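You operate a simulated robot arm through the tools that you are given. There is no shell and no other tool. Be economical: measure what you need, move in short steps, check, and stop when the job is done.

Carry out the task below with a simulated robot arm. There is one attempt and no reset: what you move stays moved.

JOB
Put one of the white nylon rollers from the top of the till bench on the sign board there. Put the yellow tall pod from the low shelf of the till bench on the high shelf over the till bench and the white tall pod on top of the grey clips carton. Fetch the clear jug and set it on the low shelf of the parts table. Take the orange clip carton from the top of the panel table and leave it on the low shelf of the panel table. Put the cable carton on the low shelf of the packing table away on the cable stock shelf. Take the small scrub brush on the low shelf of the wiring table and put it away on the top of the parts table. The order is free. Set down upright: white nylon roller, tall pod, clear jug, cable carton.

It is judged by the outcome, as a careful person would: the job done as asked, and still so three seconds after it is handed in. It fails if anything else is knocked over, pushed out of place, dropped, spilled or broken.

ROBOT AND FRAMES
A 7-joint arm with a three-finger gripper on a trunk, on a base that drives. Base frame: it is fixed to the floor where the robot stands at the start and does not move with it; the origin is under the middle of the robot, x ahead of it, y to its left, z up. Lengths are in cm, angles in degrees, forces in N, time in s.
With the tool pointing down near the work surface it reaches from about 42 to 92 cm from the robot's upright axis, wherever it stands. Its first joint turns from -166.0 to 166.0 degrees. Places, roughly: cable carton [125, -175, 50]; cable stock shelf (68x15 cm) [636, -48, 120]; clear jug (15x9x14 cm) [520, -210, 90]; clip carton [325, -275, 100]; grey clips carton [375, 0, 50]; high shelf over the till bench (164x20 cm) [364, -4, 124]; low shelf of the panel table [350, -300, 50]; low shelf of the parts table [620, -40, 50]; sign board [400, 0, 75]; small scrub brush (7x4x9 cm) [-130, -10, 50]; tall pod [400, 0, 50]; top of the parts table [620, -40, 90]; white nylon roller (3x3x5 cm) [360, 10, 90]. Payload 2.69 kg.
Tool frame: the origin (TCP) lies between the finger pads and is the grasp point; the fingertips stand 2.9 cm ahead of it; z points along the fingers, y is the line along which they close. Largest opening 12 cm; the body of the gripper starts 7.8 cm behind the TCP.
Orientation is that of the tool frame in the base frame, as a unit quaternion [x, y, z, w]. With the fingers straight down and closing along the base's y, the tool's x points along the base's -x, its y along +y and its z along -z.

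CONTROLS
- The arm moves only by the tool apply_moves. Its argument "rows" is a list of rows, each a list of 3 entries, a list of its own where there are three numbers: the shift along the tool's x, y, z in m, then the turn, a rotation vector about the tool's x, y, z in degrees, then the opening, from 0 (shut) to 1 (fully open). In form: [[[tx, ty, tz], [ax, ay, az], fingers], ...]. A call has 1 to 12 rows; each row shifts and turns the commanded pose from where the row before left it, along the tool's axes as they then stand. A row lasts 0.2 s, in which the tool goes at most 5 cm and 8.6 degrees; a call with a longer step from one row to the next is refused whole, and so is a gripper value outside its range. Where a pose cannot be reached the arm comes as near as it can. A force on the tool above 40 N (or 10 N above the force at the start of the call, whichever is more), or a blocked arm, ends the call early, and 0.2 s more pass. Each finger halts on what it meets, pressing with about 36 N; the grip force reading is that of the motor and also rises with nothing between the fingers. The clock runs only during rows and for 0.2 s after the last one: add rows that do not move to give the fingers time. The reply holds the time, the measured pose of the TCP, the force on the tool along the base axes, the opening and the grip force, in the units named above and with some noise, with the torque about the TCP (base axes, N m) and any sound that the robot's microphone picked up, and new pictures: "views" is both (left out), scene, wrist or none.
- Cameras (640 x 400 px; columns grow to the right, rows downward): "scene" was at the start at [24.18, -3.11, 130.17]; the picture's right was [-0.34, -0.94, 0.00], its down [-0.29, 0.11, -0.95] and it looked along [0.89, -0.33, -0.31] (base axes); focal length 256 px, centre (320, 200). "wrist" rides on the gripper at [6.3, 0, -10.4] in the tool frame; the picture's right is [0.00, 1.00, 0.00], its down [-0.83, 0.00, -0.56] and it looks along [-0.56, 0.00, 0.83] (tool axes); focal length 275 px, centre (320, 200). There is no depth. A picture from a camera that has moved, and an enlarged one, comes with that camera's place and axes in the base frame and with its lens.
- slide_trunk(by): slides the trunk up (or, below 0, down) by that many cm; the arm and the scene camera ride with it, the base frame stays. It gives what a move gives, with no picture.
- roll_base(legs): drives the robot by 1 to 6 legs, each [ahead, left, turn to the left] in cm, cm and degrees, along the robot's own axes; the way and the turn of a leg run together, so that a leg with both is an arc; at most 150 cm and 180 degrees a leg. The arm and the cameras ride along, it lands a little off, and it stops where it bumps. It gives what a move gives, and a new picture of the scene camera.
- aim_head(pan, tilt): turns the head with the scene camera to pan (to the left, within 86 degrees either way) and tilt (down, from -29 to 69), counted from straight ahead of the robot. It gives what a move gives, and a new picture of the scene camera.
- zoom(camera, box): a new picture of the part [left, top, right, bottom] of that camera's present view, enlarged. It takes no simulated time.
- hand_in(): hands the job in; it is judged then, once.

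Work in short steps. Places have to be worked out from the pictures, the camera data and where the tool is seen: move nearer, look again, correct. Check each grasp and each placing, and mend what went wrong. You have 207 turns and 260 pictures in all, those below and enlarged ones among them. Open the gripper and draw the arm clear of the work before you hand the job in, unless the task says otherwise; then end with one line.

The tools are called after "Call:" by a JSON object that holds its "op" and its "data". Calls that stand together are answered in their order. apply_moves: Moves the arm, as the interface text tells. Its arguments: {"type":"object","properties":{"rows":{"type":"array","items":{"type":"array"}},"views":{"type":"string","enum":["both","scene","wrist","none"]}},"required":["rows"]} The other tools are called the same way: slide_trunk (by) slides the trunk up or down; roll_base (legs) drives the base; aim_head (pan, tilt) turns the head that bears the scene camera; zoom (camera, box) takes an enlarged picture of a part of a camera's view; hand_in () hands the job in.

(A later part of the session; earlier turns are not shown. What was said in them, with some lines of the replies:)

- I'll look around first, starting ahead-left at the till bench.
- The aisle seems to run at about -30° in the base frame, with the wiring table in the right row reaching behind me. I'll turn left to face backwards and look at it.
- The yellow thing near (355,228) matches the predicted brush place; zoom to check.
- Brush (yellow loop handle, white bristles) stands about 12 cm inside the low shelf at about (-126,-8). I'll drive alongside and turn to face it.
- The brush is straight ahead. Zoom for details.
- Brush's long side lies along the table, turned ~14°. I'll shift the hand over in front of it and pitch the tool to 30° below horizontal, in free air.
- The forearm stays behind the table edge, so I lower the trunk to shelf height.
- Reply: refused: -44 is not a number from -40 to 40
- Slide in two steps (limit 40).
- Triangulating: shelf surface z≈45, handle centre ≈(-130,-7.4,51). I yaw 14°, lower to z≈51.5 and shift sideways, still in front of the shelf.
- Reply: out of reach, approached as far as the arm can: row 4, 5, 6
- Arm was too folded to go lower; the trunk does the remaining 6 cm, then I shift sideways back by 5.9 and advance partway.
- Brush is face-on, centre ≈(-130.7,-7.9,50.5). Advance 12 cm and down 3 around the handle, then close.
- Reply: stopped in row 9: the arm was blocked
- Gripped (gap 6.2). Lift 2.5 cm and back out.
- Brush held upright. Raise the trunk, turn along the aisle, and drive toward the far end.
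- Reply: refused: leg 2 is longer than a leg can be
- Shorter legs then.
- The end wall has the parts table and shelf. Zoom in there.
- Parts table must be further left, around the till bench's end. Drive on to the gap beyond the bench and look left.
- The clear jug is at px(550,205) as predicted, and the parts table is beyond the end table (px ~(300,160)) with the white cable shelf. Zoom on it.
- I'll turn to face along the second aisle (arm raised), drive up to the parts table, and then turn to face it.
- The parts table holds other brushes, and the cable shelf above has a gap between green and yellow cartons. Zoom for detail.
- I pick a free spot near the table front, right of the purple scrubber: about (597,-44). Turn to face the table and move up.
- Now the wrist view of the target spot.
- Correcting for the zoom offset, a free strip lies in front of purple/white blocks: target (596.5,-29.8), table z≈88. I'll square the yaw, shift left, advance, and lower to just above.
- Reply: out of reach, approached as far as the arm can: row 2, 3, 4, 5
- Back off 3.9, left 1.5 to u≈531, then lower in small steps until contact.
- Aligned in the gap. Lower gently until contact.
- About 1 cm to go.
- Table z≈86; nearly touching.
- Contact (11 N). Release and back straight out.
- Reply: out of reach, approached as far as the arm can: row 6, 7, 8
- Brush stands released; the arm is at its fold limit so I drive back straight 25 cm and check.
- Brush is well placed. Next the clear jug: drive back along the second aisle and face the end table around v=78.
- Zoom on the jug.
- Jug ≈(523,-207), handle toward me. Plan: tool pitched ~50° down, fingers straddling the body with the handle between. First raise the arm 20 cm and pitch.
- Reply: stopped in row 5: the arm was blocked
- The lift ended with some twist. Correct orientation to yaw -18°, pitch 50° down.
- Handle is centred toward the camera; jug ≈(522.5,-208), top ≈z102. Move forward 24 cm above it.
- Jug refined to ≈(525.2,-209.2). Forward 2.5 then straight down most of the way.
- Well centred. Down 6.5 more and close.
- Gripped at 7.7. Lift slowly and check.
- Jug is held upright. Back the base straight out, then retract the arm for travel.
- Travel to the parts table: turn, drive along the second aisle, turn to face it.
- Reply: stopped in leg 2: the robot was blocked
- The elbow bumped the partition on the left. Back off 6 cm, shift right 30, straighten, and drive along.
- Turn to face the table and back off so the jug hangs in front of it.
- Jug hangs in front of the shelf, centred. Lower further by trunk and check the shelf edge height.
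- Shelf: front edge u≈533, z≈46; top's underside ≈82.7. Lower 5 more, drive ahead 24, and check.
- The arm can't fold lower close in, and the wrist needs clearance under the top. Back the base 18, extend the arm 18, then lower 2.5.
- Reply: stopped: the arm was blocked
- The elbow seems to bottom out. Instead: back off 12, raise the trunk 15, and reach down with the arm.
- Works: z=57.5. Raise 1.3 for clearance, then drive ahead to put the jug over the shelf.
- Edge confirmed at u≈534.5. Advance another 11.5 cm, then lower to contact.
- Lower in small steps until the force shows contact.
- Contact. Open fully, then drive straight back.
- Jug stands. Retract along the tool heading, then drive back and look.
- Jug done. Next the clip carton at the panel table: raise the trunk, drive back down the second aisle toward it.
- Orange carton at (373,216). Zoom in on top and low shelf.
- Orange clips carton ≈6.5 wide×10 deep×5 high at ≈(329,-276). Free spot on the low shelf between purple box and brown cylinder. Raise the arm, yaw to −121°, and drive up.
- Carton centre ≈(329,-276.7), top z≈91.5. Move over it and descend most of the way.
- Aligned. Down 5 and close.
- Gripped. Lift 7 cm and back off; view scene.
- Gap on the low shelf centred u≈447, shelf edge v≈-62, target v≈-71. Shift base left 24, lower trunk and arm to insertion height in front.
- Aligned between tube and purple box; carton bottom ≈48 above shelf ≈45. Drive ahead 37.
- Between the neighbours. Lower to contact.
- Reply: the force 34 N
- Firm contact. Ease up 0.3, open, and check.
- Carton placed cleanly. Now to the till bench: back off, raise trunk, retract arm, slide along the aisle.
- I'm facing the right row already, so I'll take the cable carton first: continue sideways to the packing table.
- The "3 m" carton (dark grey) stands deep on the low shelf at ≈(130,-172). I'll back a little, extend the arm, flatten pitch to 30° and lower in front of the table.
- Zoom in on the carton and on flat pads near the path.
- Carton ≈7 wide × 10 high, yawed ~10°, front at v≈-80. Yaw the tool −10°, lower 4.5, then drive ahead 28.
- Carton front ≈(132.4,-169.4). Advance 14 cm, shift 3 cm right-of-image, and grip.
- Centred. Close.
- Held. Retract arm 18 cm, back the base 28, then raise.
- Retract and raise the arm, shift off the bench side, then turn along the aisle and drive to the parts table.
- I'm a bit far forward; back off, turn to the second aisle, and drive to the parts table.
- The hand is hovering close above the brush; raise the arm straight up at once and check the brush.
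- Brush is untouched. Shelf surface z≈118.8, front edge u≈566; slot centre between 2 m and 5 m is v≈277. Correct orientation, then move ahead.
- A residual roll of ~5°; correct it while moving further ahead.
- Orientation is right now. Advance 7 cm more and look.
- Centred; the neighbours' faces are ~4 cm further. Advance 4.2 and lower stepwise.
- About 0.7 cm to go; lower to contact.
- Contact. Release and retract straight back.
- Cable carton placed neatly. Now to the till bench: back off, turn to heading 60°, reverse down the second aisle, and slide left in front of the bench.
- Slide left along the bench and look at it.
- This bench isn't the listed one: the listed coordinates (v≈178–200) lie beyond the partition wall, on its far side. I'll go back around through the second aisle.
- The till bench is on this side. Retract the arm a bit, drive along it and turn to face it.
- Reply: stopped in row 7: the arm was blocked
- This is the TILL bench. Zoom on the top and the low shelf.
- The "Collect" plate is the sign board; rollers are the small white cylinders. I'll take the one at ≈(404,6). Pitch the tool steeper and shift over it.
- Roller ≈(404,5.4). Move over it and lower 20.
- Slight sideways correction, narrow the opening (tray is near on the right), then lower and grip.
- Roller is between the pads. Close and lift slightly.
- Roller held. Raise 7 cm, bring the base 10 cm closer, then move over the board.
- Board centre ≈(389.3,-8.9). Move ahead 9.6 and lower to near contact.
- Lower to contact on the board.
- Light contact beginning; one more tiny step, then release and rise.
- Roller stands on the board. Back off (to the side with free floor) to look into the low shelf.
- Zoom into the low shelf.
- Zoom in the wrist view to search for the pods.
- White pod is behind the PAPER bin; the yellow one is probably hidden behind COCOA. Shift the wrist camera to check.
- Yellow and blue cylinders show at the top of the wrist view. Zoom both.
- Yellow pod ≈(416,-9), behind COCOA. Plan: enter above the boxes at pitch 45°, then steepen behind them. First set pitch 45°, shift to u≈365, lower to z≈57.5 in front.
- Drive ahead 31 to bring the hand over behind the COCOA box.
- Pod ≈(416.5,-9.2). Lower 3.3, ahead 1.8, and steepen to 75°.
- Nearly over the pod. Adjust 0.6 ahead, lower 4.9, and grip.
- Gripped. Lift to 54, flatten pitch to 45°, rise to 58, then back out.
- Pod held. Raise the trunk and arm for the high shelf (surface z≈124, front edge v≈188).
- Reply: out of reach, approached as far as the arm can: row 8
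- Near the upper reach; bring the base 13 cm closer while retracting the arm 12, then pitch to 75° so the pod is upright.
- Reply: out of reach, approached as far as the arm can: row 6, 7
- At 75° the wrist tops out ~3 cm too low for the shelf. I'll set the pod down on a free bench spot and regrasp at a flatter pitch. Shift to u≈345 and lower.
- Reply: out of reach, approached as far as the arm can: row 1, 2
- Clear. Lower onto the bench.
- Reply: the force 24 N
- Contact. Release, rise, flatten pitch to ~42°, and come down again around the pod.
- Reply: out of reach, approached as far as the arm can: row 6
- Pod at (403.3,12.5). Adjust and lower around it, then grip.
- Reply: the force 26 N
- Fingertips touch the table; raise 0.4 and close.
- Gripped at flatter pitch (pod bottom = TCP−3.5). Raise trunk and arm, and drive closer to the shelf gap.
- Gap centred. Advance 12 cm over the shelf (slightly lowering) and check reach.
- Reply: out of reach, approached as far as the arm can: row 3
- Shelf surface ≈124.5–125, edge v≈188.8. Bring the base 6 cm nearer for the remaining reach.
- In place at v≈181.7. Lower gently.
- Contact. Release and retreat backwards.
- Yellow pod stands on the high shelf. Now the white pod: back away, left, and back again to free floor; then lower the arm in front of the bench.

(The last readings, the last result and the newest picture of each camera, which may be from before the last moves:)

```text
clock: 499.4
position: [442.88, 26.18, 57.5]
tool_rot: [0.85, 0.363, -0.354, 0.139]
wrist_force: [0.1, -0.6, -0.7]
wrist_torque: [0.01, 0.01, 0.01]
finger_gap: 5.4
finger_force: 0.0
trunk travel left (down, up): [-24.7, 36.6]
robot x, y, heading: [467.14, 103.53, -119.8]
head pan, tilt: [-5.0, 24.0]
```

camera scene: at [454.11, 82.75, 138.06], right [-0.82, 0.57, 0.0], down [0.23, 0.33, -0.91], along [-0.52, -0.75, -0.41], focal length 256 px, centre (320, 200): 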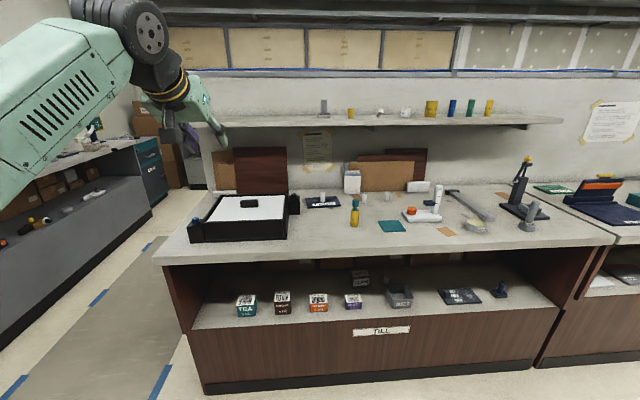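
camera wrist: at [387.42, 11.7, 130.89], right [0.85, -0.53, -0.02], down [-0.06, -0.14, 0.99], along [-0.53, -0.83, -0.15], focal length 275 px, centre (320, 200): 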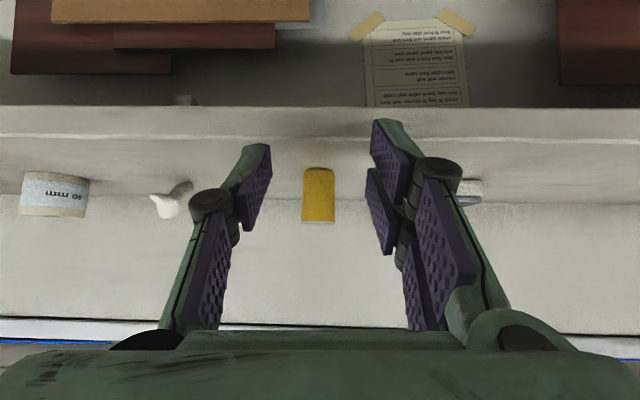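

Extend 13 cm, drive in above the boxes as before.

Call:
{"op": "apply_moves", "data": {"rows": [[[-0.0298, 0.0103, 0.0298], [0, 0, 0], 0.45], [[-0.0298, 0.0103, 0.0298], [0, 0, 0], 0.45], [[-0.0298, 0.0103, 0.0298], [0, 0, 0], 0.45], [[0, 0, 0], [0, 0, 0], 0.45]], "views": "none"}}

Call:
{"op": "roll_base", "data": {"legs": [[28, 0, 0], [0, -40, 0]]}}

Call:
{"op": "apply_moves", "data": {"rows": [[[0, 0, 0], [0, 0, 0], 0.45]], "views": "wrist"}}

```text
clock: 500.4
position: [436.5, 14.96, 57.25]
tool_rot: [0.85, 0.365, -0.353, 0.14]
wrist_force: [-0.2, -0.3, -0.5]
wrist_torque: [0.01, 0.0, -0.02]
finger_gap: 5.39
finger_force: 0.1
trunk travel left (down, up): [-24.7, 36.6]
robot x, y, heading: [467.39, 103.65, -119.3]
head pan, tilt: [-5.0, 24.0]
```

```text
clock: 505.6
position: [387.75, 10.92, 57.22]
tool_rot: [0.85, 0.364, -0.354, 0.14]
wrist_force: [-1.2, 1.2, -0.1]
wrist_torque: [0.0, 0.0, 0.05]
finger_gap: 5.42
finger_force: 0.1
trunk travel left (down, up): [-24.7, 36.6]
robot x, y, heading: [418.49, 99.3, -119.8]
head pan, tilt: [-5.0, 24.0]
camera scene: at [405.27, 78.55, 101.55], right [-0.82, 0.57, 0.0], down [0.23, 0.33, -0.91], along [-0.52, -0.75, -0.41], focal length 256 px, centre (320, 200)
```

scene: 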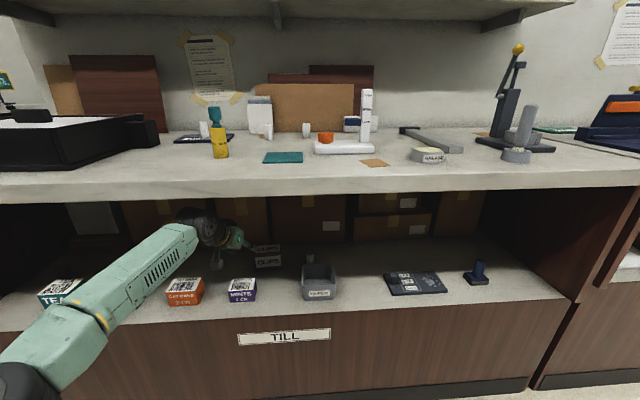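

```text
clock: 506.1
position: [387.74, 10.99, 57.1]
tool_rot: [0.849, 0.366, -0.353, 0.141]
wrist_force: [-0.3, 0.2, -0.7]
wrist_torque: [-0.01, 0.02, -0.04]
finger_gap: 5.4
finger_force: 0.1
trunk travel left (down, up): [-24.7, 36.6]
robot x, y, heading: [418.24, 99.47, -119.8]
head pan, tilt: [-5.0, 24.0]
camera wrist: at [395.96, 19.31, 60.12], right [0.72, -0.69, -0.02], down [-0.12, -0.16, 0.98], along [-0.68, -0.7, -0.2], focal length 275 px, centre (320, 200)
```

wrist: 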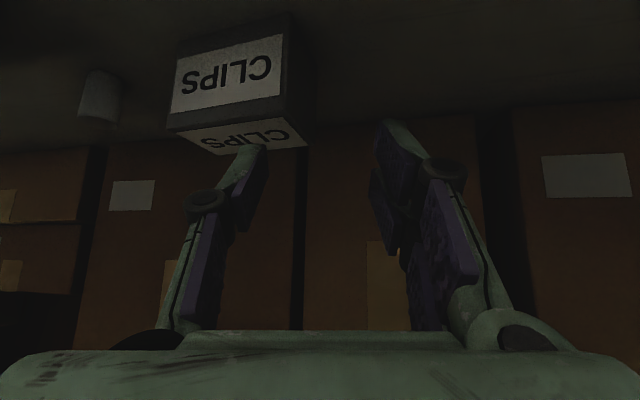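

White pod ≈(368,17.4), CLIPS top centre ≈(378,9.2). Slide right 20 above the items.

Call:
{"op": "roll_base", "data": {"legs": [[3, -20, 0]]}}

Call:
{"op": "apply_moves", "data": {"rows": [[[0, 0, 0], [0, 0, 0], 0.45]], "views": "wrist"}}

```text
clock: 508.2
position: [368.61, 18.33, 57.28]
tool_rot: [0.85, 0.364, -0.354, 0.139]
wrist_force: [0.1, 0.3, 0.1]
wrist_torque: [-0.01, -0.04, 0.02]
finger_gap: 5.4
finger_force: 0.0
trunk travel left (down, up): [-24.7, 36.6]
robot x, y, heading: [399.34, 106.81, -119.9]
head pan, tilt: [-5.0, 24.0]
camera scene: at [386.34, 85.92, 101.55], right [-0.82, 0.57, 0.0], down [0.23, 0.33, -0.91], along [-0.52, -0.75, -0.41], focal length 256 px, centre (320, 200)
```

scene: 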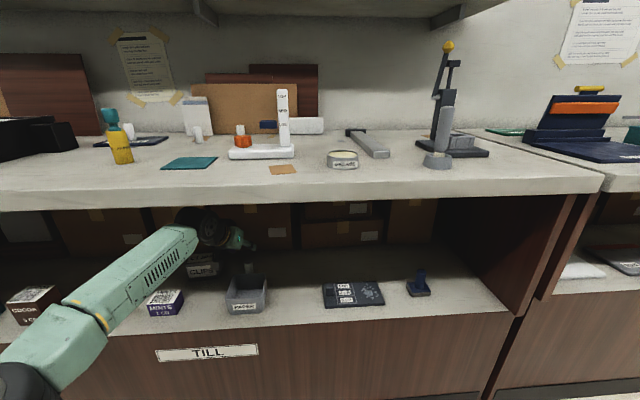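

```text
clock: 508.6
position: [368.67, 18.35, 57.17]
tool_rot: [0.85, 0.364, -0.354, 0.139]
wrist_force: [0.4, 0.5, 0.5]
wrist_torque: [-0.02, -0.05, 0.0]
finger_gap: 5.38
finger_force: 0.1
trunk travel left (down, up): [-24.7, 36.6]
robot x, y, heading: [399.37, 107.14, -120.0]
head pan, tilt: [-5.0, 24.0]
camera wrist: at [376.94, 26.69, 60.12], right [0.72, -0.69, -0.02], down [-0.12, -0.16, 0.98], along [-0.68, -0.7, -0.2], focal length 275 px, centre (320, 200)
```

wrist: 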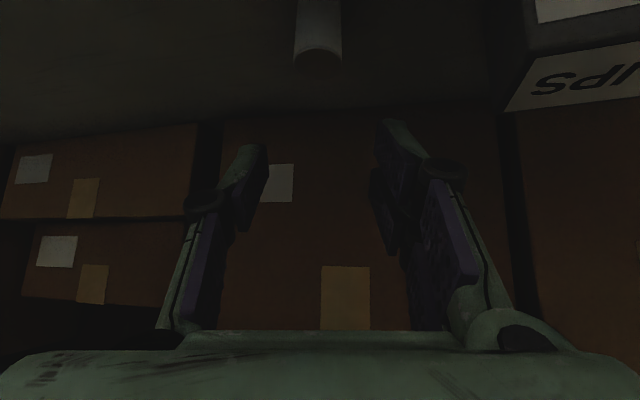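

Pod ≈(367.4,17.4). Lower 3.2, ahead 1.5, then pitch to 62°.

Call:
{"op": "apply_moves", "data": {"rows": [[[0.0118, -0.0025, 0.0336], [0, 0, 0], 0.45], [[0, 0, 0], [0, 8.5, 0], 0.45], [[0, 0, 0], [0, 8.5, 0], 0.45], [[0, 0, 0], [0, 0, 0], 0.45]], "views": "wrist"}}

```text
clock: 509.6
position: [367.45, 17.43, 53.9]
tool_rot: [0.85, 0.364, -0.354, 0.14]
wrist_force: [-0.3, -1.1, -0.1]
wrist_torque: [0.0, -0.03, 0.04]
finger_gap: 5.4
finger_force: 0.1
out of reach, approached as far as the arm can: row 2, 3
trunk travel left (down, up): [-24.7, 36.6]
robot x, y, heading: [399.66, 107.28, -120.1]
head pan, tilt: [-5.0, 24.0]
camera wrist: at [375.69, 25.78, 56.78], right [0.72, -0.69, -0.02], down [-0.12, -0.16, 0.98], along [-0.68, -0.7, -0.2], focal length 275 px, centre (320, 200)
```

wrist: 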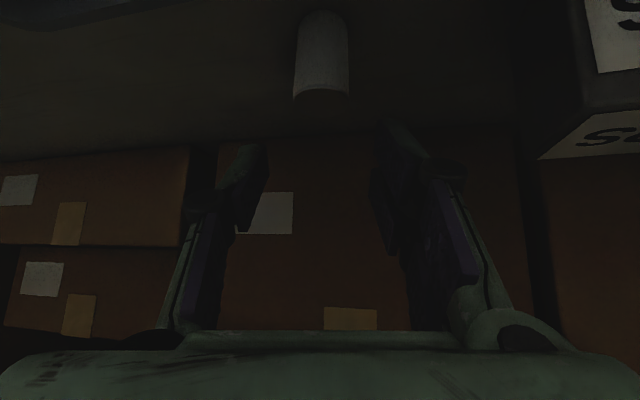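

The steeper pitch is just out of reach. Retract the arm 5 and bring the base 5 closer, then pitch.

Call:
{"op": "apply_moves", "data": {"rows": [[[0.035, 0, -0.035], [0, 0, 0], 0.45], [[0, 0, 0], [0, 0, 0], 0.45]], "views": "none"}}

Call:
{"op": "roll_base", "data": {"legs": [[5.5, 0, 0]]}}

Call:
{"op": "apply_moves", "data": {"rows": [[[0, 0, 0], [0, 0, 0], 0.45]], "views": "wrist"}}

```text
clock: 510.2
position: [370.9, 21.07, 53.85]
tool_rot: [0.85, 0.364, -0.354, 0.14]
wrist_force: [-0.6, -0.9, -0.1]
wrist_torque: [0.03, 0.01, 0.0]
finger_gap: 5.41
finger_force: 0.0
trunk travel left (down, up): [-24.7, 36.6]
robot x, y, heading: [399.38, 107.28, -119.9]
head pan, tilt: [-5.0, 24.0]
```

```text
clock: 511.2
position: [368.27, 16.39, 53.98]
tool_rot: [0.85, 0.364, -0.354, 0.14]
wrist_force: [1.3, -0.6, -0.3]
wrist_torque: [-0.01, 0.02, 0.01]
finger_gap: 5.41
finger_force: 0.0
trunk travel left (down, up): [-24.7, 36.6]
robot x, y, heading: [396.91, 101.9, -119.8]
head pan, tilt: [-5.0, 24.0]
camera scene: at [383.67, 81.25, 101.55], right [-0.82, 0.57, 0.0], down [0.23, 0.33, -0.91], along [-0.52, -0.75, -0.41], focal length 256 px, centre (320, 200)
```

scene: 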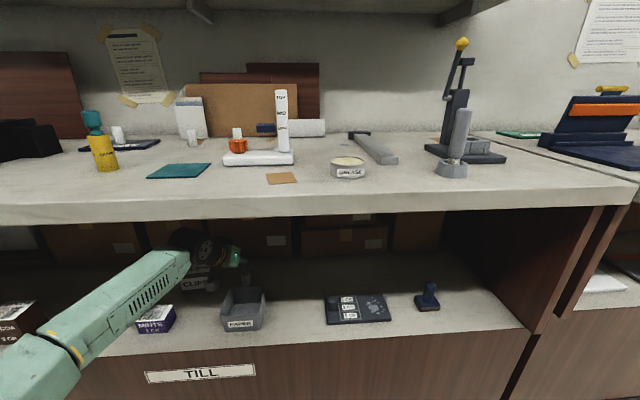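

```text
clock: 511.6
position: [368.34, 16.43, 53.9]
tool_rot: [0.851, 0.363, -0.354, 0.139]
wrist_force: [-0.5, 0.1, 0.5]
wrist_torque: [0.02, -0.02, 0.04]
finger_gap: 5.41
finger_force: 0.0
trunk travel left (down, up): [-24.7, 36.6]
robot x, y, heading: [396.97, 102.71, -120.1]
head pan, tilt: [-5.0, 24.0]
camera wrist: at [376.56, 24.8, 56.83], right [0.72, -0.69, -0.02], down [-0.12, -0.16, 0.98], along [-0.68, -0.7, -0.2], focal length 275 px, centre (320, 200)
```

wrist: 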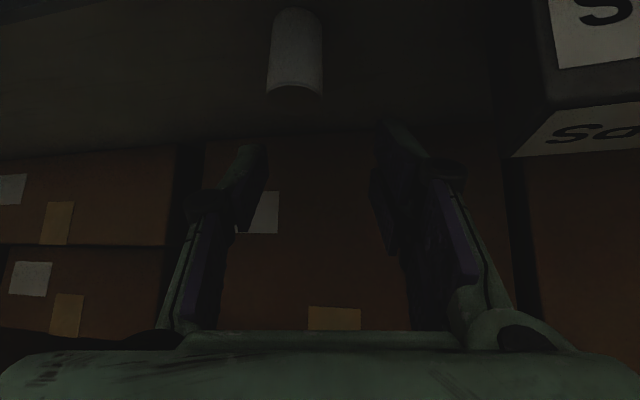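

Try the pitch again with a small sideways correction.

Call:
{"op": "apply_moves", "data": {"rows": [[[0.002, -0.0127, -0.002], [0, 0, 0], 0.45], [[0, 0, 0], [0, 6, 0], 0.45], [[0, 0, 0], [0, 6, 0], 0.45], [[0, 0, 0], [0, 5, 0], 0.45], [[0, 0, 0], [0, 0, 0], 0.45]], "views": "wrist"}}

```text
clock: 512.8
position: [367.54, 17.43, 53.98]
tool_rot: [0.893, 0.38, -0.225, 0.084]
wrist_force: [0.7, 0.5, -0.2]
wrist_torque: [0.01, -0.02, 0.01]
finger_gap: 5.39
finger_force: 0.0
trunk travel left (down, up): [-24.7, 36.6]
robot x, y, heading: [396.8, 102.29, -119.9]
head pan, tilt: [-5.0, 24.0]
camera wrist: at [374.9, 24.85, 60.19], right [0.72, -0.69, -0.02], down [-0.32, -0.36, 0.88], along [-0.62, -0.63, -0.48], focal length 275 px, centre (320, 200)
```

wrist: 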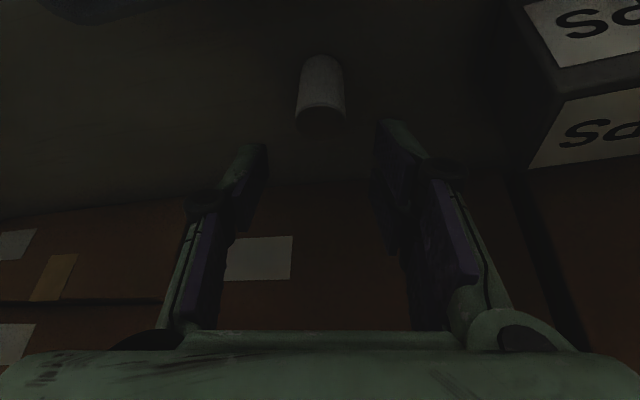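

Aligned over the pod. Lower 5.4 and grip.

Call:
{"op": "apply_moves", "data": {"rows": [[[0.0117, 0, 0.0221], [0, 0, 0], 0.45], [[0.0094, 0, 0.0177], [0, 0, 0], 0.45], [[0.0042, 0, 0.0079], [0, 0, 0], 0.45], [[0, 0, 0], [0, 0, 0], 0.45], [[0, 0, 0], [0, 0, 0], 0.25], [[0, 0, 0], [0, 0, 0], 0.12], [[0, 0, 0], [0, 0, 0], 0.1], [[0, 0, 0], [0, 0, 0], 0.1], [[0, 0, 0], [0, 0, 0], 0.1]], "views": "wrist"}}

```text
clock: 514.8
position: [367.52, 17.54, 48.43]
tool_rot: [0.893, 0.38, -0.225, 0.085]
wrist_force: [1.5, -1.5, 6.1]
wrist_torque: [-0.11, -0.07, 0.02]
finger_gap: 2.6
finger_force: 36.3
trunk travel left (down, up): [-24.7, 36.6]
robot x, y, heading: [397.17, 102.18, -119.9]
head pan, tilt: [-5.0, 24.0]
camera wrist: at [374.76, 24.96, 54.8], right [0.72, -0.69, -0.02], down [-0.32, -0.36, 0.88], along [-0.62, -0.63, -0.48], focal length 275 px, centre (320, 200)
```

wrist: 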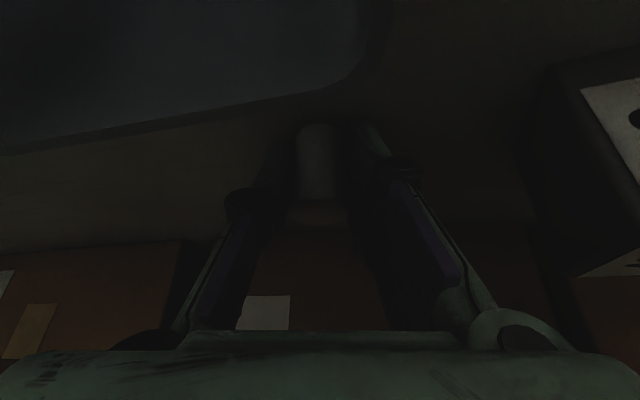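

Gripped. Lift 7 cm, then shift the base 13 cm left to bring the pod over the CLIPS carton.

Call:
{"op": "apply_moves", "data": {"rows": [[[-0.0164, 0, -0.0309], [0, 0, 0], 0.1], [[-0.0164, 0, -0.0309], [0, 0, 0], 0.1], [[0, 0, 0], [0, 0, 0], 0.1]], "views": "none"}}

Call:
{"op": "roll_base", "data": {"legs": [[0.5, 9, 0]]}}

Call:
{"op": "apply_moves", "data": {"rows": [[[0, 0, 0], [0, 0, 0], 0.1]], "views": "wrist"}}

```text
clock: 515.6
position: [367.65, 17.5, 55.49]
tool_rot: [0.893, 0.381, -0.225, 0.084]
wrist_force: [0.4, 0.9, -0.8]
wrist_torque: [-0.03, 0.02, -0.01]
finger_gap: 2.62
finger_force: 36.3
trunk travel left (down, up): [-24.7, 36.6]
robot x, y, heading: [396.99, 102.19, -120.0]
head pan, tilt: [-5.0, 24.0]
```

```text
clock: 516.9
position: [375.13, 12.71, 55.59]
tool_rot: [0.893, 0.382, -0.224, 0.085]
wrist_force: [-0.5, 0.2, -0.4]
wrist_torque: [0.0, -0.01, -0.02]
finger_gap: 2.63
finger_force: 36.0
trunk travel left (down, up): [-24.7, 36.6]
robot x, y, heading: [404.39, 97.59, -119.7]
head pan, tilt: [-5.0, 24.0]
camera scene: at [391.15, 76.37, 101.55], right [-0.82, 0.57, 0.0], down [0.23, 0.33, -0.91], along [-0.52, -0.75, -0.41], focal length 256 px, centre (320, 200)
```

scene: 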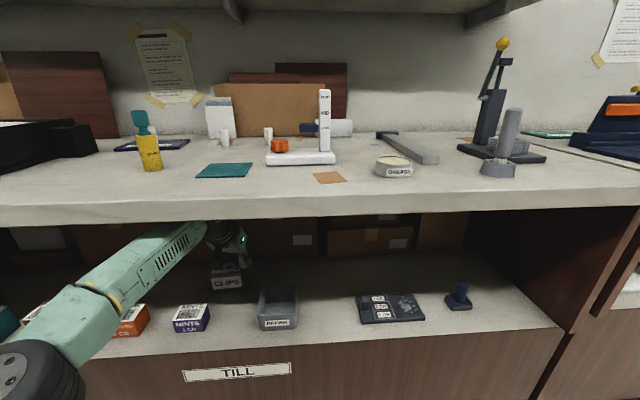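

```text
clock: 517.3
position: [375.15, 12.69, 55.64]
tool_rot: [0.893, 0.382, -0.224, 0.085]
wrist_force: [-0.7, -0.3, -0.5]
wrist_torque: [0.0, -0.01, 0.0]
finger_gap: 2.6
finger_force: 36.0
trunk travel left (down, up): [-24.7, 36.6]
robot x, y, heading: [404.37, 97.24, -119.6]
head pan, tilt: [-5.0, 24.0]
camera wrist: at [382.46, 20.02, 61.86], right [0.72, -0.69, -0.02], down [-0.32, -0.36, 0.88], along [-0.62, -0.63, -0.48], focal length 275 px, centre (320, 200)
```

wrist: 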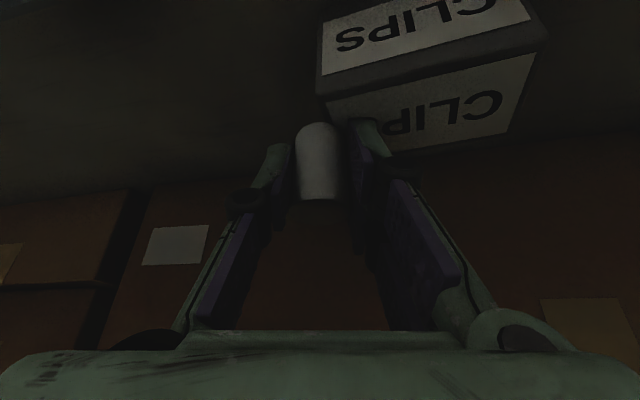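

CLIPS top centre ≈(378.5,8.6). Shift 5.2 sideways with the arm and check.

Call:
{"op": "apply_moves", "data": {"rows": [[[-0.0029, 0.0263, 0.0016], [0, 0, 0], 0.1], [[-0.0029, 0.0263, 0.0016], [0, 0, 0], 0.1], [[0, 0, 0], [0, 0, 0], 0.1]], "views": "wrist"}}

Call:
{"op": "zoom", "data": {"camera": "scene", "box": [180, 210, 308, 290]}}

```text
clock: 518.1
position: [375.27, 12.57, 55.59]
tool_rot: [0.893, 0.382, -0.224, 0.085]
wrist_force: [0.4, -0.5, -0.4]
wrist_torque: [0.0, 0.0, 0.03]
finger_gap: 2.61
finger_force: 36.4
out of reach, approached as far as the arm can: row 1, 2
trunk travel left (down, up): [-24.7, 36.6]
robot x, y, heading: [404.32, 97.9, -119.8]
head pan, tilt: [-5.0, 24.0]
camera wrist: at [382.47, 20.02, 61.86], right [0.72, -0.69, -0.02], down [-0.32, -0.36, 0.88], along [-0.62, -0.63, -0.48], focal length 275 px, centre (320, 200)
```

wrist: 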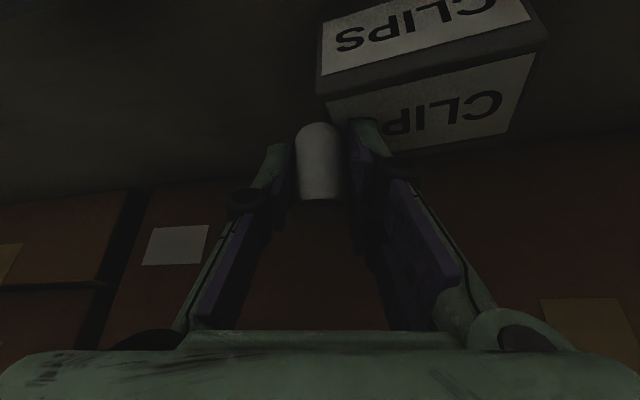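

```text
5.00 times, centred on (244, 250) of scene
camera zoom: at [391.15, 76.37, 101.55], right [-0.82, 0.57, 0.0], down [0.23, 0.33, -0.91], along [-0.52, -0.75, -0.41], focal length 1279 px, centre (700, -50)
```

zoom: 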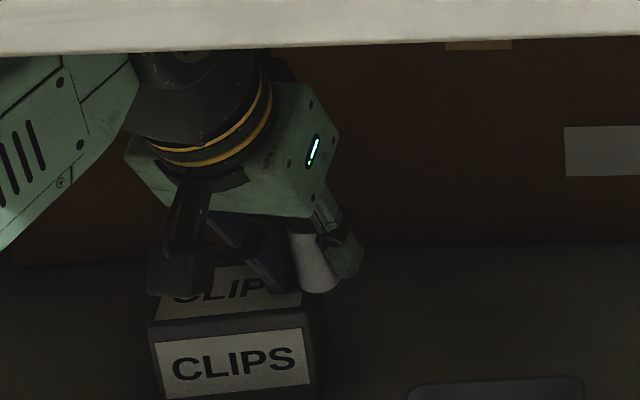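

Use the base for the shift: 5 left, 1.9 ahead.

Call:
{"op": "roll_base", "data": {"legs": [[1.9, 5, 0]]}}

Call:
{"op": "apply_moves", "data": {"rows": [[[0, 0, 0], [0, 0, 0], 0.1]], "views": "wrist"}}

```text
clock: 519.2
position: [378.44, 8.56, 55.52]
tool_rot: [0.893, 0.38, -0.225, 0.084]
wrist_force: [-0.2, -0.6, -0.7]
wrist_torque: [-0.02, -0.01, -0.02]
finger_gap: 2.63
finger_force: 35.6
trunk travel left (down, up): [-24.7, 36.6]
robot x, y, heading: [407.91, 93.26, -119.9]
head pan, tilt: [-5.0, 24.0]
camera scene: at [394.53, 72.28, 101.54], right [-0.82, 0.57, 0.0], down [0.23, 0.33, -0.91], along [-0.52, -0.75, -0.41], focal length 256 px, centre (320, 200)
```

scene: 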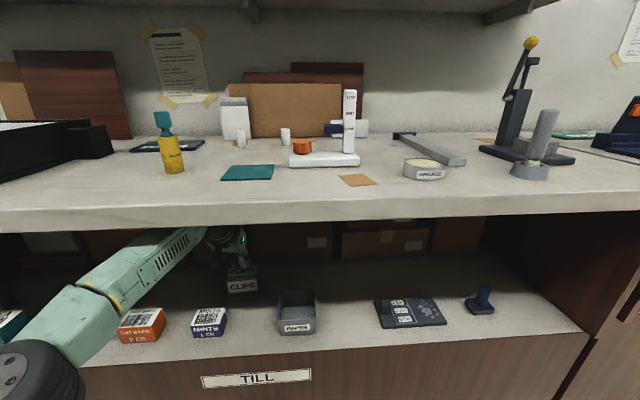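

```text
clock: 519.6
position: [378.43, 8.5, 55.61]
tool_rot: [0.893, 0.381, -0.225, 0.085]
wrist_force: [0.2, -0.3, 0.2]
wrist_torque: [0.0, 0.0, 0.0]
finger_gap: 2.63
finger_force: 36.5
trunk travel left (down, up): [-24.7, 36.6]
robot x, y, heading: [408.01, 93.54, -119.7]
head pan, tilt: [-5.0, 24.0]
camera wrist: at [385.81, 15.93, 61.85], right [0.72, -0.69, -0.02], down [-0.32, -0.36, 0.88], along [-0.62, -0.63, -0.48], focal length 275 px, centre (320, 200)
```

wrist: 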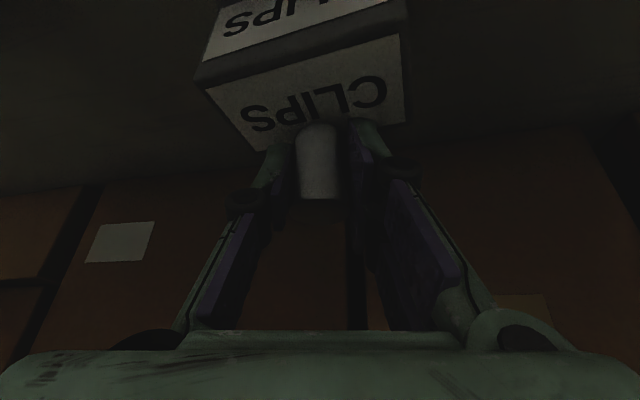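

Pod is centred within the carton top (≈0.9 toward the back). Nudge back 0.6 and lower gently.

Call:
{"op": "apply_moves", "data": {"rows": [[[0.0053, 0, -0.0028], [0, 0, 0], 0.1], [[0.0033, 0, 0.0062], [0, 0, 0], 0.1], [[0, 0, 0], [0, 0, 0], 0.1], [[0.0012, 0, 0.0022], [0, 0, 0], 0.1], [[0, 0, 0], [0, 0, 0], 0.1], [[0.0012, 0, 0.0022], [0, 0, 0], 0.1], [[0, 0, 0], [0, 0, 0], 0.1]], "views": "wrist"}}

```text
clock: 520.8
position: [378.91, 8.96, 55.6]
tool_rot: [0.891, 0.38, -0.231, 0.09]
wrist_force: [3.0, 5.9, 19.2]
wrist_torque: [0.2, -0.26, 0.03]
finger_gap: 2.62
finger_force: 36.5
trunk travel left (down, up): [-24.7, 36.6]
robot x, y, heading: [407.85, 93.15, -119.6]
head pan, tilt: [-5.0, 24.0]
stopped in row 5: the force on the tool passed its limit at 41 N (the readings are from after the stop); the commanded pose is now the measured one
camera wrist: at [386.24, 16.36, 61.64], right [0.72, -0.69, -0.02], down [-0.31, -0.35, 0.89], along [-0.62, -0.63, -0.46], focal length 275 px, centre (320, 200)
```

wrist: 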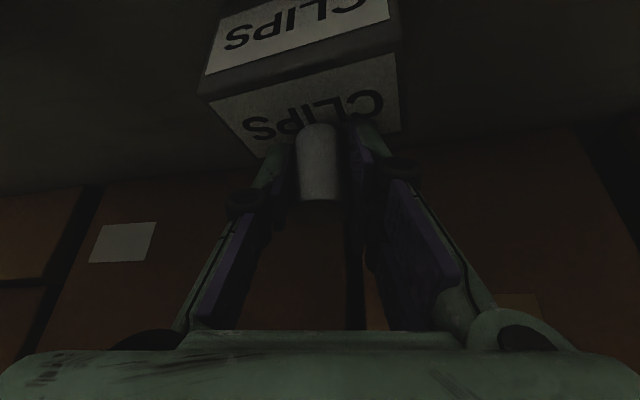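

Contact came earlier: carton top is at ≈52, and the pod would sit too far back. Raise 0.8, move back 2.2 and look again.

Call:
{"op": "apply_moves", "data": {"rows": [[[-0.0045, 0, -0.0085], [0, 1, 0], 0.1], [[0.0194, 0, -0.0103], [0, 0, 0], 0.1], [[0, 0, 0], [0, 0, 0], 0.1]], "views": "wrist"}}

```text
clock: 521.5
position: [380.51, 10.5, 56.16]
tool_rot: [0.894, 0.381, -0.22, 0.084]
wrist_force: [0.2, -0.1, -1.3]
wrist_torque: [0.0, -0.01, -0.03]
finger_gap: 2.62
finger_force: 35.8
trunk travel left (down, up): [-24.7, 36.6]
robot x, y, heading: [407.73, 93.6, -119.7]
head pan, tilt: [-5.0, 24.0]
camera wrist: at [387.8, 17.87, 62.45], right [0.72, -0.69, -0.02], down [-0.32, -0.36, 0.87], along [-0.61, -0.62, -0.49], focal length 275 px, centre (320, 200)
```

wrist: 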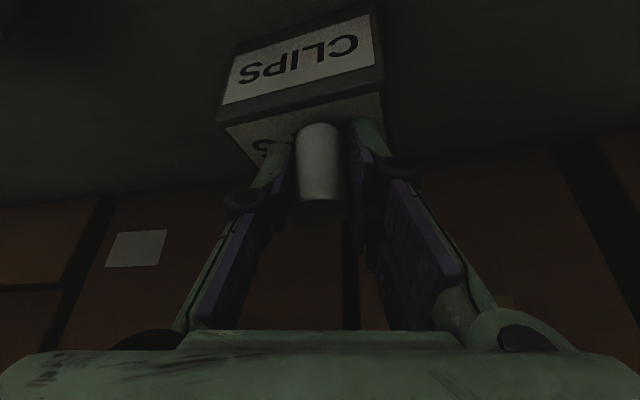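

Now slightly too far front; go ahead 0.7 and lower in fine steps.

Call:
{"op": "apply_moves", "data": {"rows": [[[-0.0062, 0, 0.0033], [0, -0.5, 0], 0.1], [[0, 0, 0], [0, 0, 0], 0.1], [[0.0019, 0, 0.0035], [0, 0, 0], 0.1], [[0, 0, 0], [0, 0, 0], 0.1], [[0.0007, 0, 0.0013], [0, 0, 0], 0.1], [[0, 0, 0], [0, 0, 0], 0.1]], "views": "wrist"}}

```text
clock: 523.0
position: [380.03, 10.04, 55.56]
tool_rot: [0.893, 0.381, -0.224, 0.086]
wrist_force: [0.0, 0.3, -0.6]
wrist_torque: [0.0, 0.02, 0.0]
finger_gap: 2.61
finger_force: 36.2
trunk travel left (down, up): [-24.7, 36.6]
robot x, y, heading: [407.58, 93.25, -119.6]
head pan, tilt: [-5.0, 24.0]
camera wrist: at [387.28, 17.41, 61.85], right [0.72, -0.69, -0.02], down [-0.32, -0.36, 0.88], along [-0.61, -0.63, -0.48], focal length 275 px, centre (320, 200)
```

wrist: 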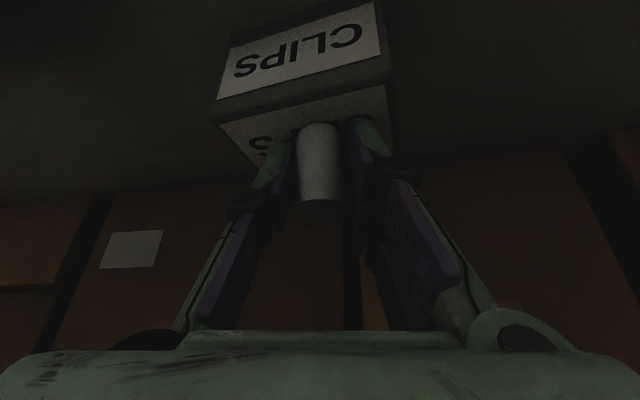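

Good position. Continue lowering.

Call:
{"op": "apply_moves", "data": {"rows": [[[0.0026, 0, -0.0014], [0, 0, 0], 0.1], [[0.0007, 0, 0.0013], [0, 0, 0], 0.1], [[0, 0, 0], [0, 0, 0], 0.1], [[0.0007, 0, 0.0013], [0, 0, 0], 0.1], [[0, 0, 0], [0, 0, 0], 0.1], [[0.0007, 0, 0.0013], [0, 0, 0], 0.1], [[0, 0, 0], [0, 0, 0], 0.1]], "views": "none"}}

```text
clock: 524.5
position: [380.09, 10.17, 55.49]
tool_rot: [0.892, 0.381, -0.226, 0.088]
wrist_force: [1.8, 0.1, 24.2]
wrist_torque: [-0.18, -0.13, 0.0]
finger_gap: 2.57
finger_force: 36.4
trunk travel left (down, up): [-24.7, 36.6]
robot x, y, heading: [407.89, 93.4, -119.8]
head pan, tilt: [-5.0, 24.0]
```

Contact. Ease, open, and withdraw backwards.

Call:
{"op": "apply_moves", "data": {"rows": [[[-0.0009, 0, -0.0018], [0, 0, 0], 0.1], [[0, 0, 0], [0, 0, 0], 0.2], [[0, 0, 0], [0, 0, 0], 0.3], [[0, 0, 0], [0, 0, 0], 0.4], [[0, 0, 0], [0, 0, 0], 0.4], [[0.0176, 0, -0.0094], [0, 0, 0], 0.4], [[0.0265, 0, -0.0141], [0, 0, 0], 0.4], [[0.0265, 0, -0.0141], [0, 0, 0], 0.4], [[0, 0, 0], [0, 0, 0], 0.4]], "views": "wrist"}}

```text
clock: 526.5
position: [385.52, 15.93, 55.15]
tool_rot: [0.893, 0.381, -0.224, 0.086]
wrist_force: [0.2, -0.2, 0.3]
wrist_torque: [-0.02, 0.0, 0.01]
finger_gap: 4.78
finger_force: 0.0
trunk travel left (down, up): [-24.7, 36.6]
robot x, y, heading: [407.57, 93.38, -119.7]
head pan, tilt: [-5.0, 24.0]
camera wrist: at [392.93, 23.36, 61.58], right [0.72, -0.69, -0.02], down [-0.32, -0.36, 0.88], along [-0.61, -0.63, -0.48], focal length 275 px, centre (320, 200)
```

wrist: 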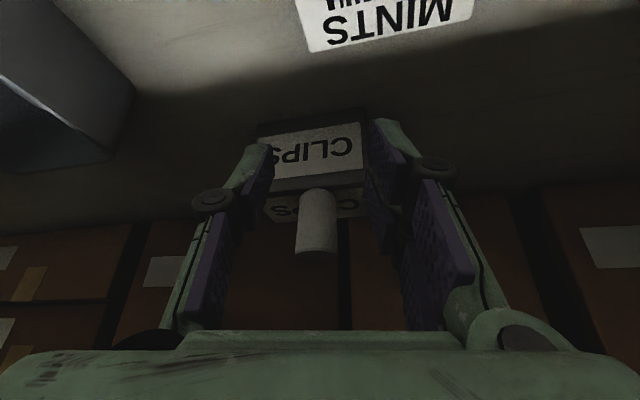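

White pod stands on the CLIPS carton. Back 10, flatten pitch and rise to clear the boxes, slide left to free floor, and back out.

Call:
{"op": "roll_base", "data": {"legs": [[-9, 0, 0]]}}

Call:
{"op": "apply_moves", "data": {"rows": [[[0, 0, 0], [0, -6, 0], 0.4], [[0, 0, 0], [0, -6, 0], 0.4], [[0, 0, 0], [0, -5, 0], 0.4], [[-0.0177, 0, -0.0177], [0, 0, 0], 0.4], [[0, 0, 0], [0, 0, 0], 0.4]], "views": "wrist"}}

Call:
{"op": "zoom", "data": {"camera": "scene", "box": [200, 220, 360, 320]}}

```text
clock: 527.7
position: [389.97, 23.77, 55.37]
tool_rot: [0.893, 0.382, -0.223, 0.086]
wrist_force: [0.1, -0.8, 1.4]
wrist_torque: [0.04, -0.02, -0.02]
finger_gap: 4.8
finger_force: 0.1
trunk travel left (down, up): [-24.7, 36.6]
robot x, y, heading: [412.25, 100.56, -119.8]
head pan, tilt: [-5.0, 24.0]
camera scene: at [399.0, 80.09, 101.54], right [-0.82, 0.57, 0.0], down [0.23, 0.33, -0.91], along [-0.52, -0.75, -0.41], focal length 256 px, centre (320, 200)
```

scene: 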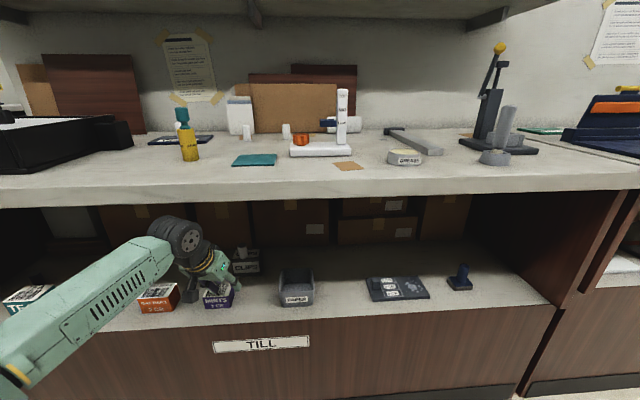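

```text
clock: 528.9
position: [390.16, 23.66, 57.77]
tool_rot: [0.85, 0.364, -0.353, 0.141]
wrist_force: [-0.1, 0.9, 0.1]
wrist_torque: [0.01, 0.02, 0.02]
finger_gap: 4.8
finger_force: 0.0
trunk travel left (down, up): [-24.7, 36.6]
robot x, y, heading: [412.43, 101.19, -119.7]
head pan, tilt: [-5.0, 24.0]
camera wrist: at [398.34, 32.14, 60.78], right [0.72, -0.69, -0.02], down [-0.12, -0.16, 0.98], along [-0.68, -0.7, -0.2], focal length 275 px, centre (320, 200)
```

wrist: 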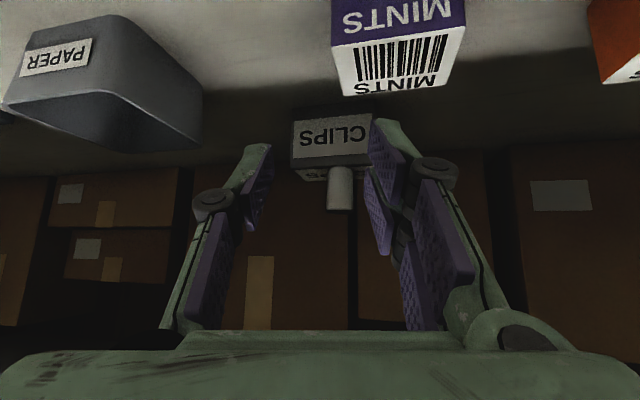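

```text
4.00 times, centred on (280, 270) of scene
camera zoom: at [399.01, 80.1, 101.55], right [-0.82, 0.57, 0.0], down [0.23, 0.33, -0.91], along [-0.52, -0.75, -0.41], focal length 1023 px, centre (480, -80)
```

zoom: 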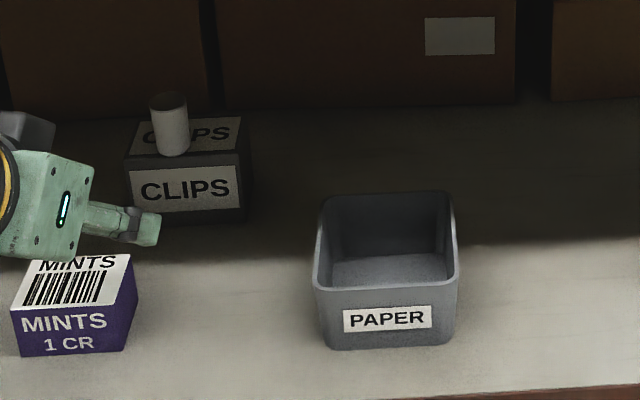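

White pod is properly on the carton. Slide left above the boxes and back out, then raise.

Call:
{"op": "roll_base", "data": {"legs": [[0, 42, 0], [-28, 0, 0]]}}

Call:
{"op": "slide_trunk", "data": {"by": 36}}

Call:
{"op": "aim_head", "data": {"pan": -8, "tilt": 25}}

Call:
{"op": "zoom", "data": {"camera": "scene", "box": [220, 90, 480, 320]}}

```text
clock: 534.2
position: [440.0, 27.4, 57.97]
tool_rot: [0.85, 0.363, -0.353, 0.141]
wrist_force: [0.5, 0.3, 0.6]
wrist_torque: [-0.04, -0.01, 0.0]
finger_gap: 4.79
finger_force: 0.0
trunk travel left (down, up): [-24.7, 36.6]
robot x, y, heading: [462.34, 104.76, -120.2]
head pan, tilt: [-5.0, 24.0]
camera scene: at [448.94, 83.83, 101.54], right [-0.82, 0.57, 0.0], down [0.23, 0.33, -0.91], along [-0.52, -0.75, -0.41], focal length 256 px, centre (320, 200)
```

scene: 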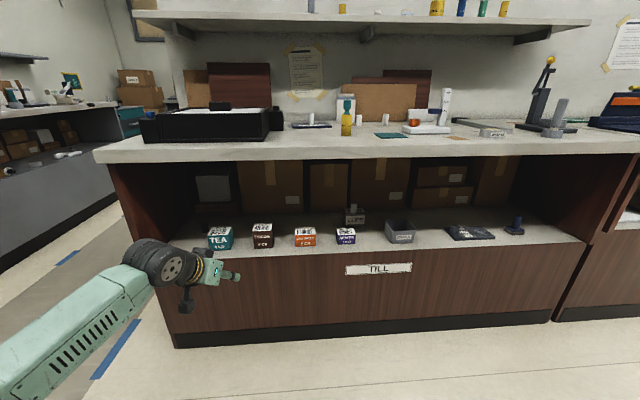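

```text
clock: 537.7
position: [439.91, 27.36, 93.77]
tool_rot: [0.85, 0.364, -0.353, 0.14]
wrist_force: [-0.1, -0.7, 0.3]
wrist_torque: [-0.02, 0.03, 0.01]
finger_gap: 4.83
finger_force: 0.0
trunk travel left (down, up): [-60.7, 0.6]
robot x, y, heading: [461.86, 104.61, -120.0]
head pan, tilt: [-5.0, 24.0]
```

```text
clock: 538.3
position: [439.94, 27.47, 93.84]
tool_rot: [0.85, 0.363, -0.354, 0.141]
wrist_force: [-0.2, -0.9, -0.2]
wrist_torque: [0.02, 0.0, 0.0]
finger_gap: 4.79
finger_force: 0.1
trunk travel left (down, up): [-60.7, 0.6]
robot x, y, heading: [462.38, 104.74, -120.1]
head pan, tilt: [-8.0, 25.0]
camera scene: at [448.57, 84.14, 137.39], right [-0.79, 0.61, 0.0], down [0.26, 0.33, -0.91], along [-0.56, -0.71, -0.42], focal length 256 px, centre (320, 200)
```

scene: 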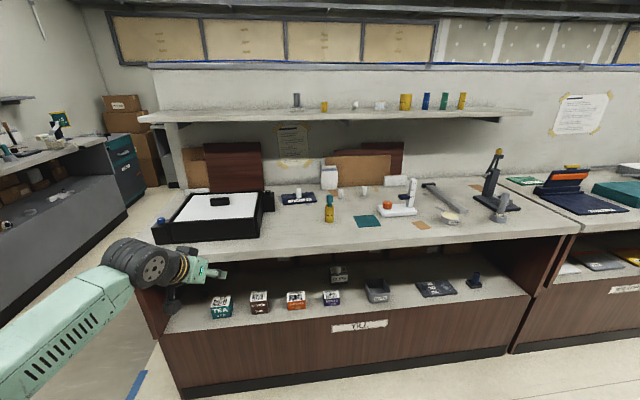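

```text
1.74 times, centred on (350, 205) of scene
camera zoom: at [448.57, 84.14, 137.39], right [-0.79, 0.61, 0.0], down [0.26, 0.33, -0.91], along [-0.56, -0.71, -0.42], focal length 445 px, centre (268, 191)
```

zoom: 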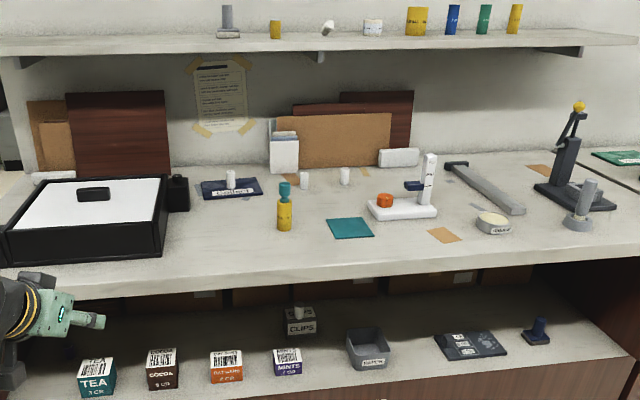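

Everything is in place at the till bench. Open the gripper fully (arm is clear of the work) and hand in.

Call:
{"op": "apply_moves", "data": {"rows": [[[0, 0, 0], [0, 0, 0], 1], [[0, 0, 0], [0, 0, 0], 1], [[0, 0, 0], [0, 0, 0], 1], [[0, 0, 0], [0, 0, 0], 1]], "views": "none"}}

Call:
{"op": "hand_in", "data": {}}

```text
clock: 539.3
position: [439.99, 27.39, 93.71]
tool_rot: [0.85, 0.364, -0.353, 0.141]
wrist_force: [-0.4, -0.2, 0.1]
wrist_torque: [-0.01, 0.03, 0.0]
finger_gap: 11.94
finger_force: 0.0
trunk travel left (down, up): [-60.7, 0.6]
robot x, y, heading: [462.05, 104.77, -119.9]
head pan, tilt: [-8.0, 25.0]
```

```text
The job is handed in.
```

All seven items were put where the job asked and the job is handed in; each showed in place when I last looked, though the elbow bumped the partition wall once mid-drive with no visible effect.
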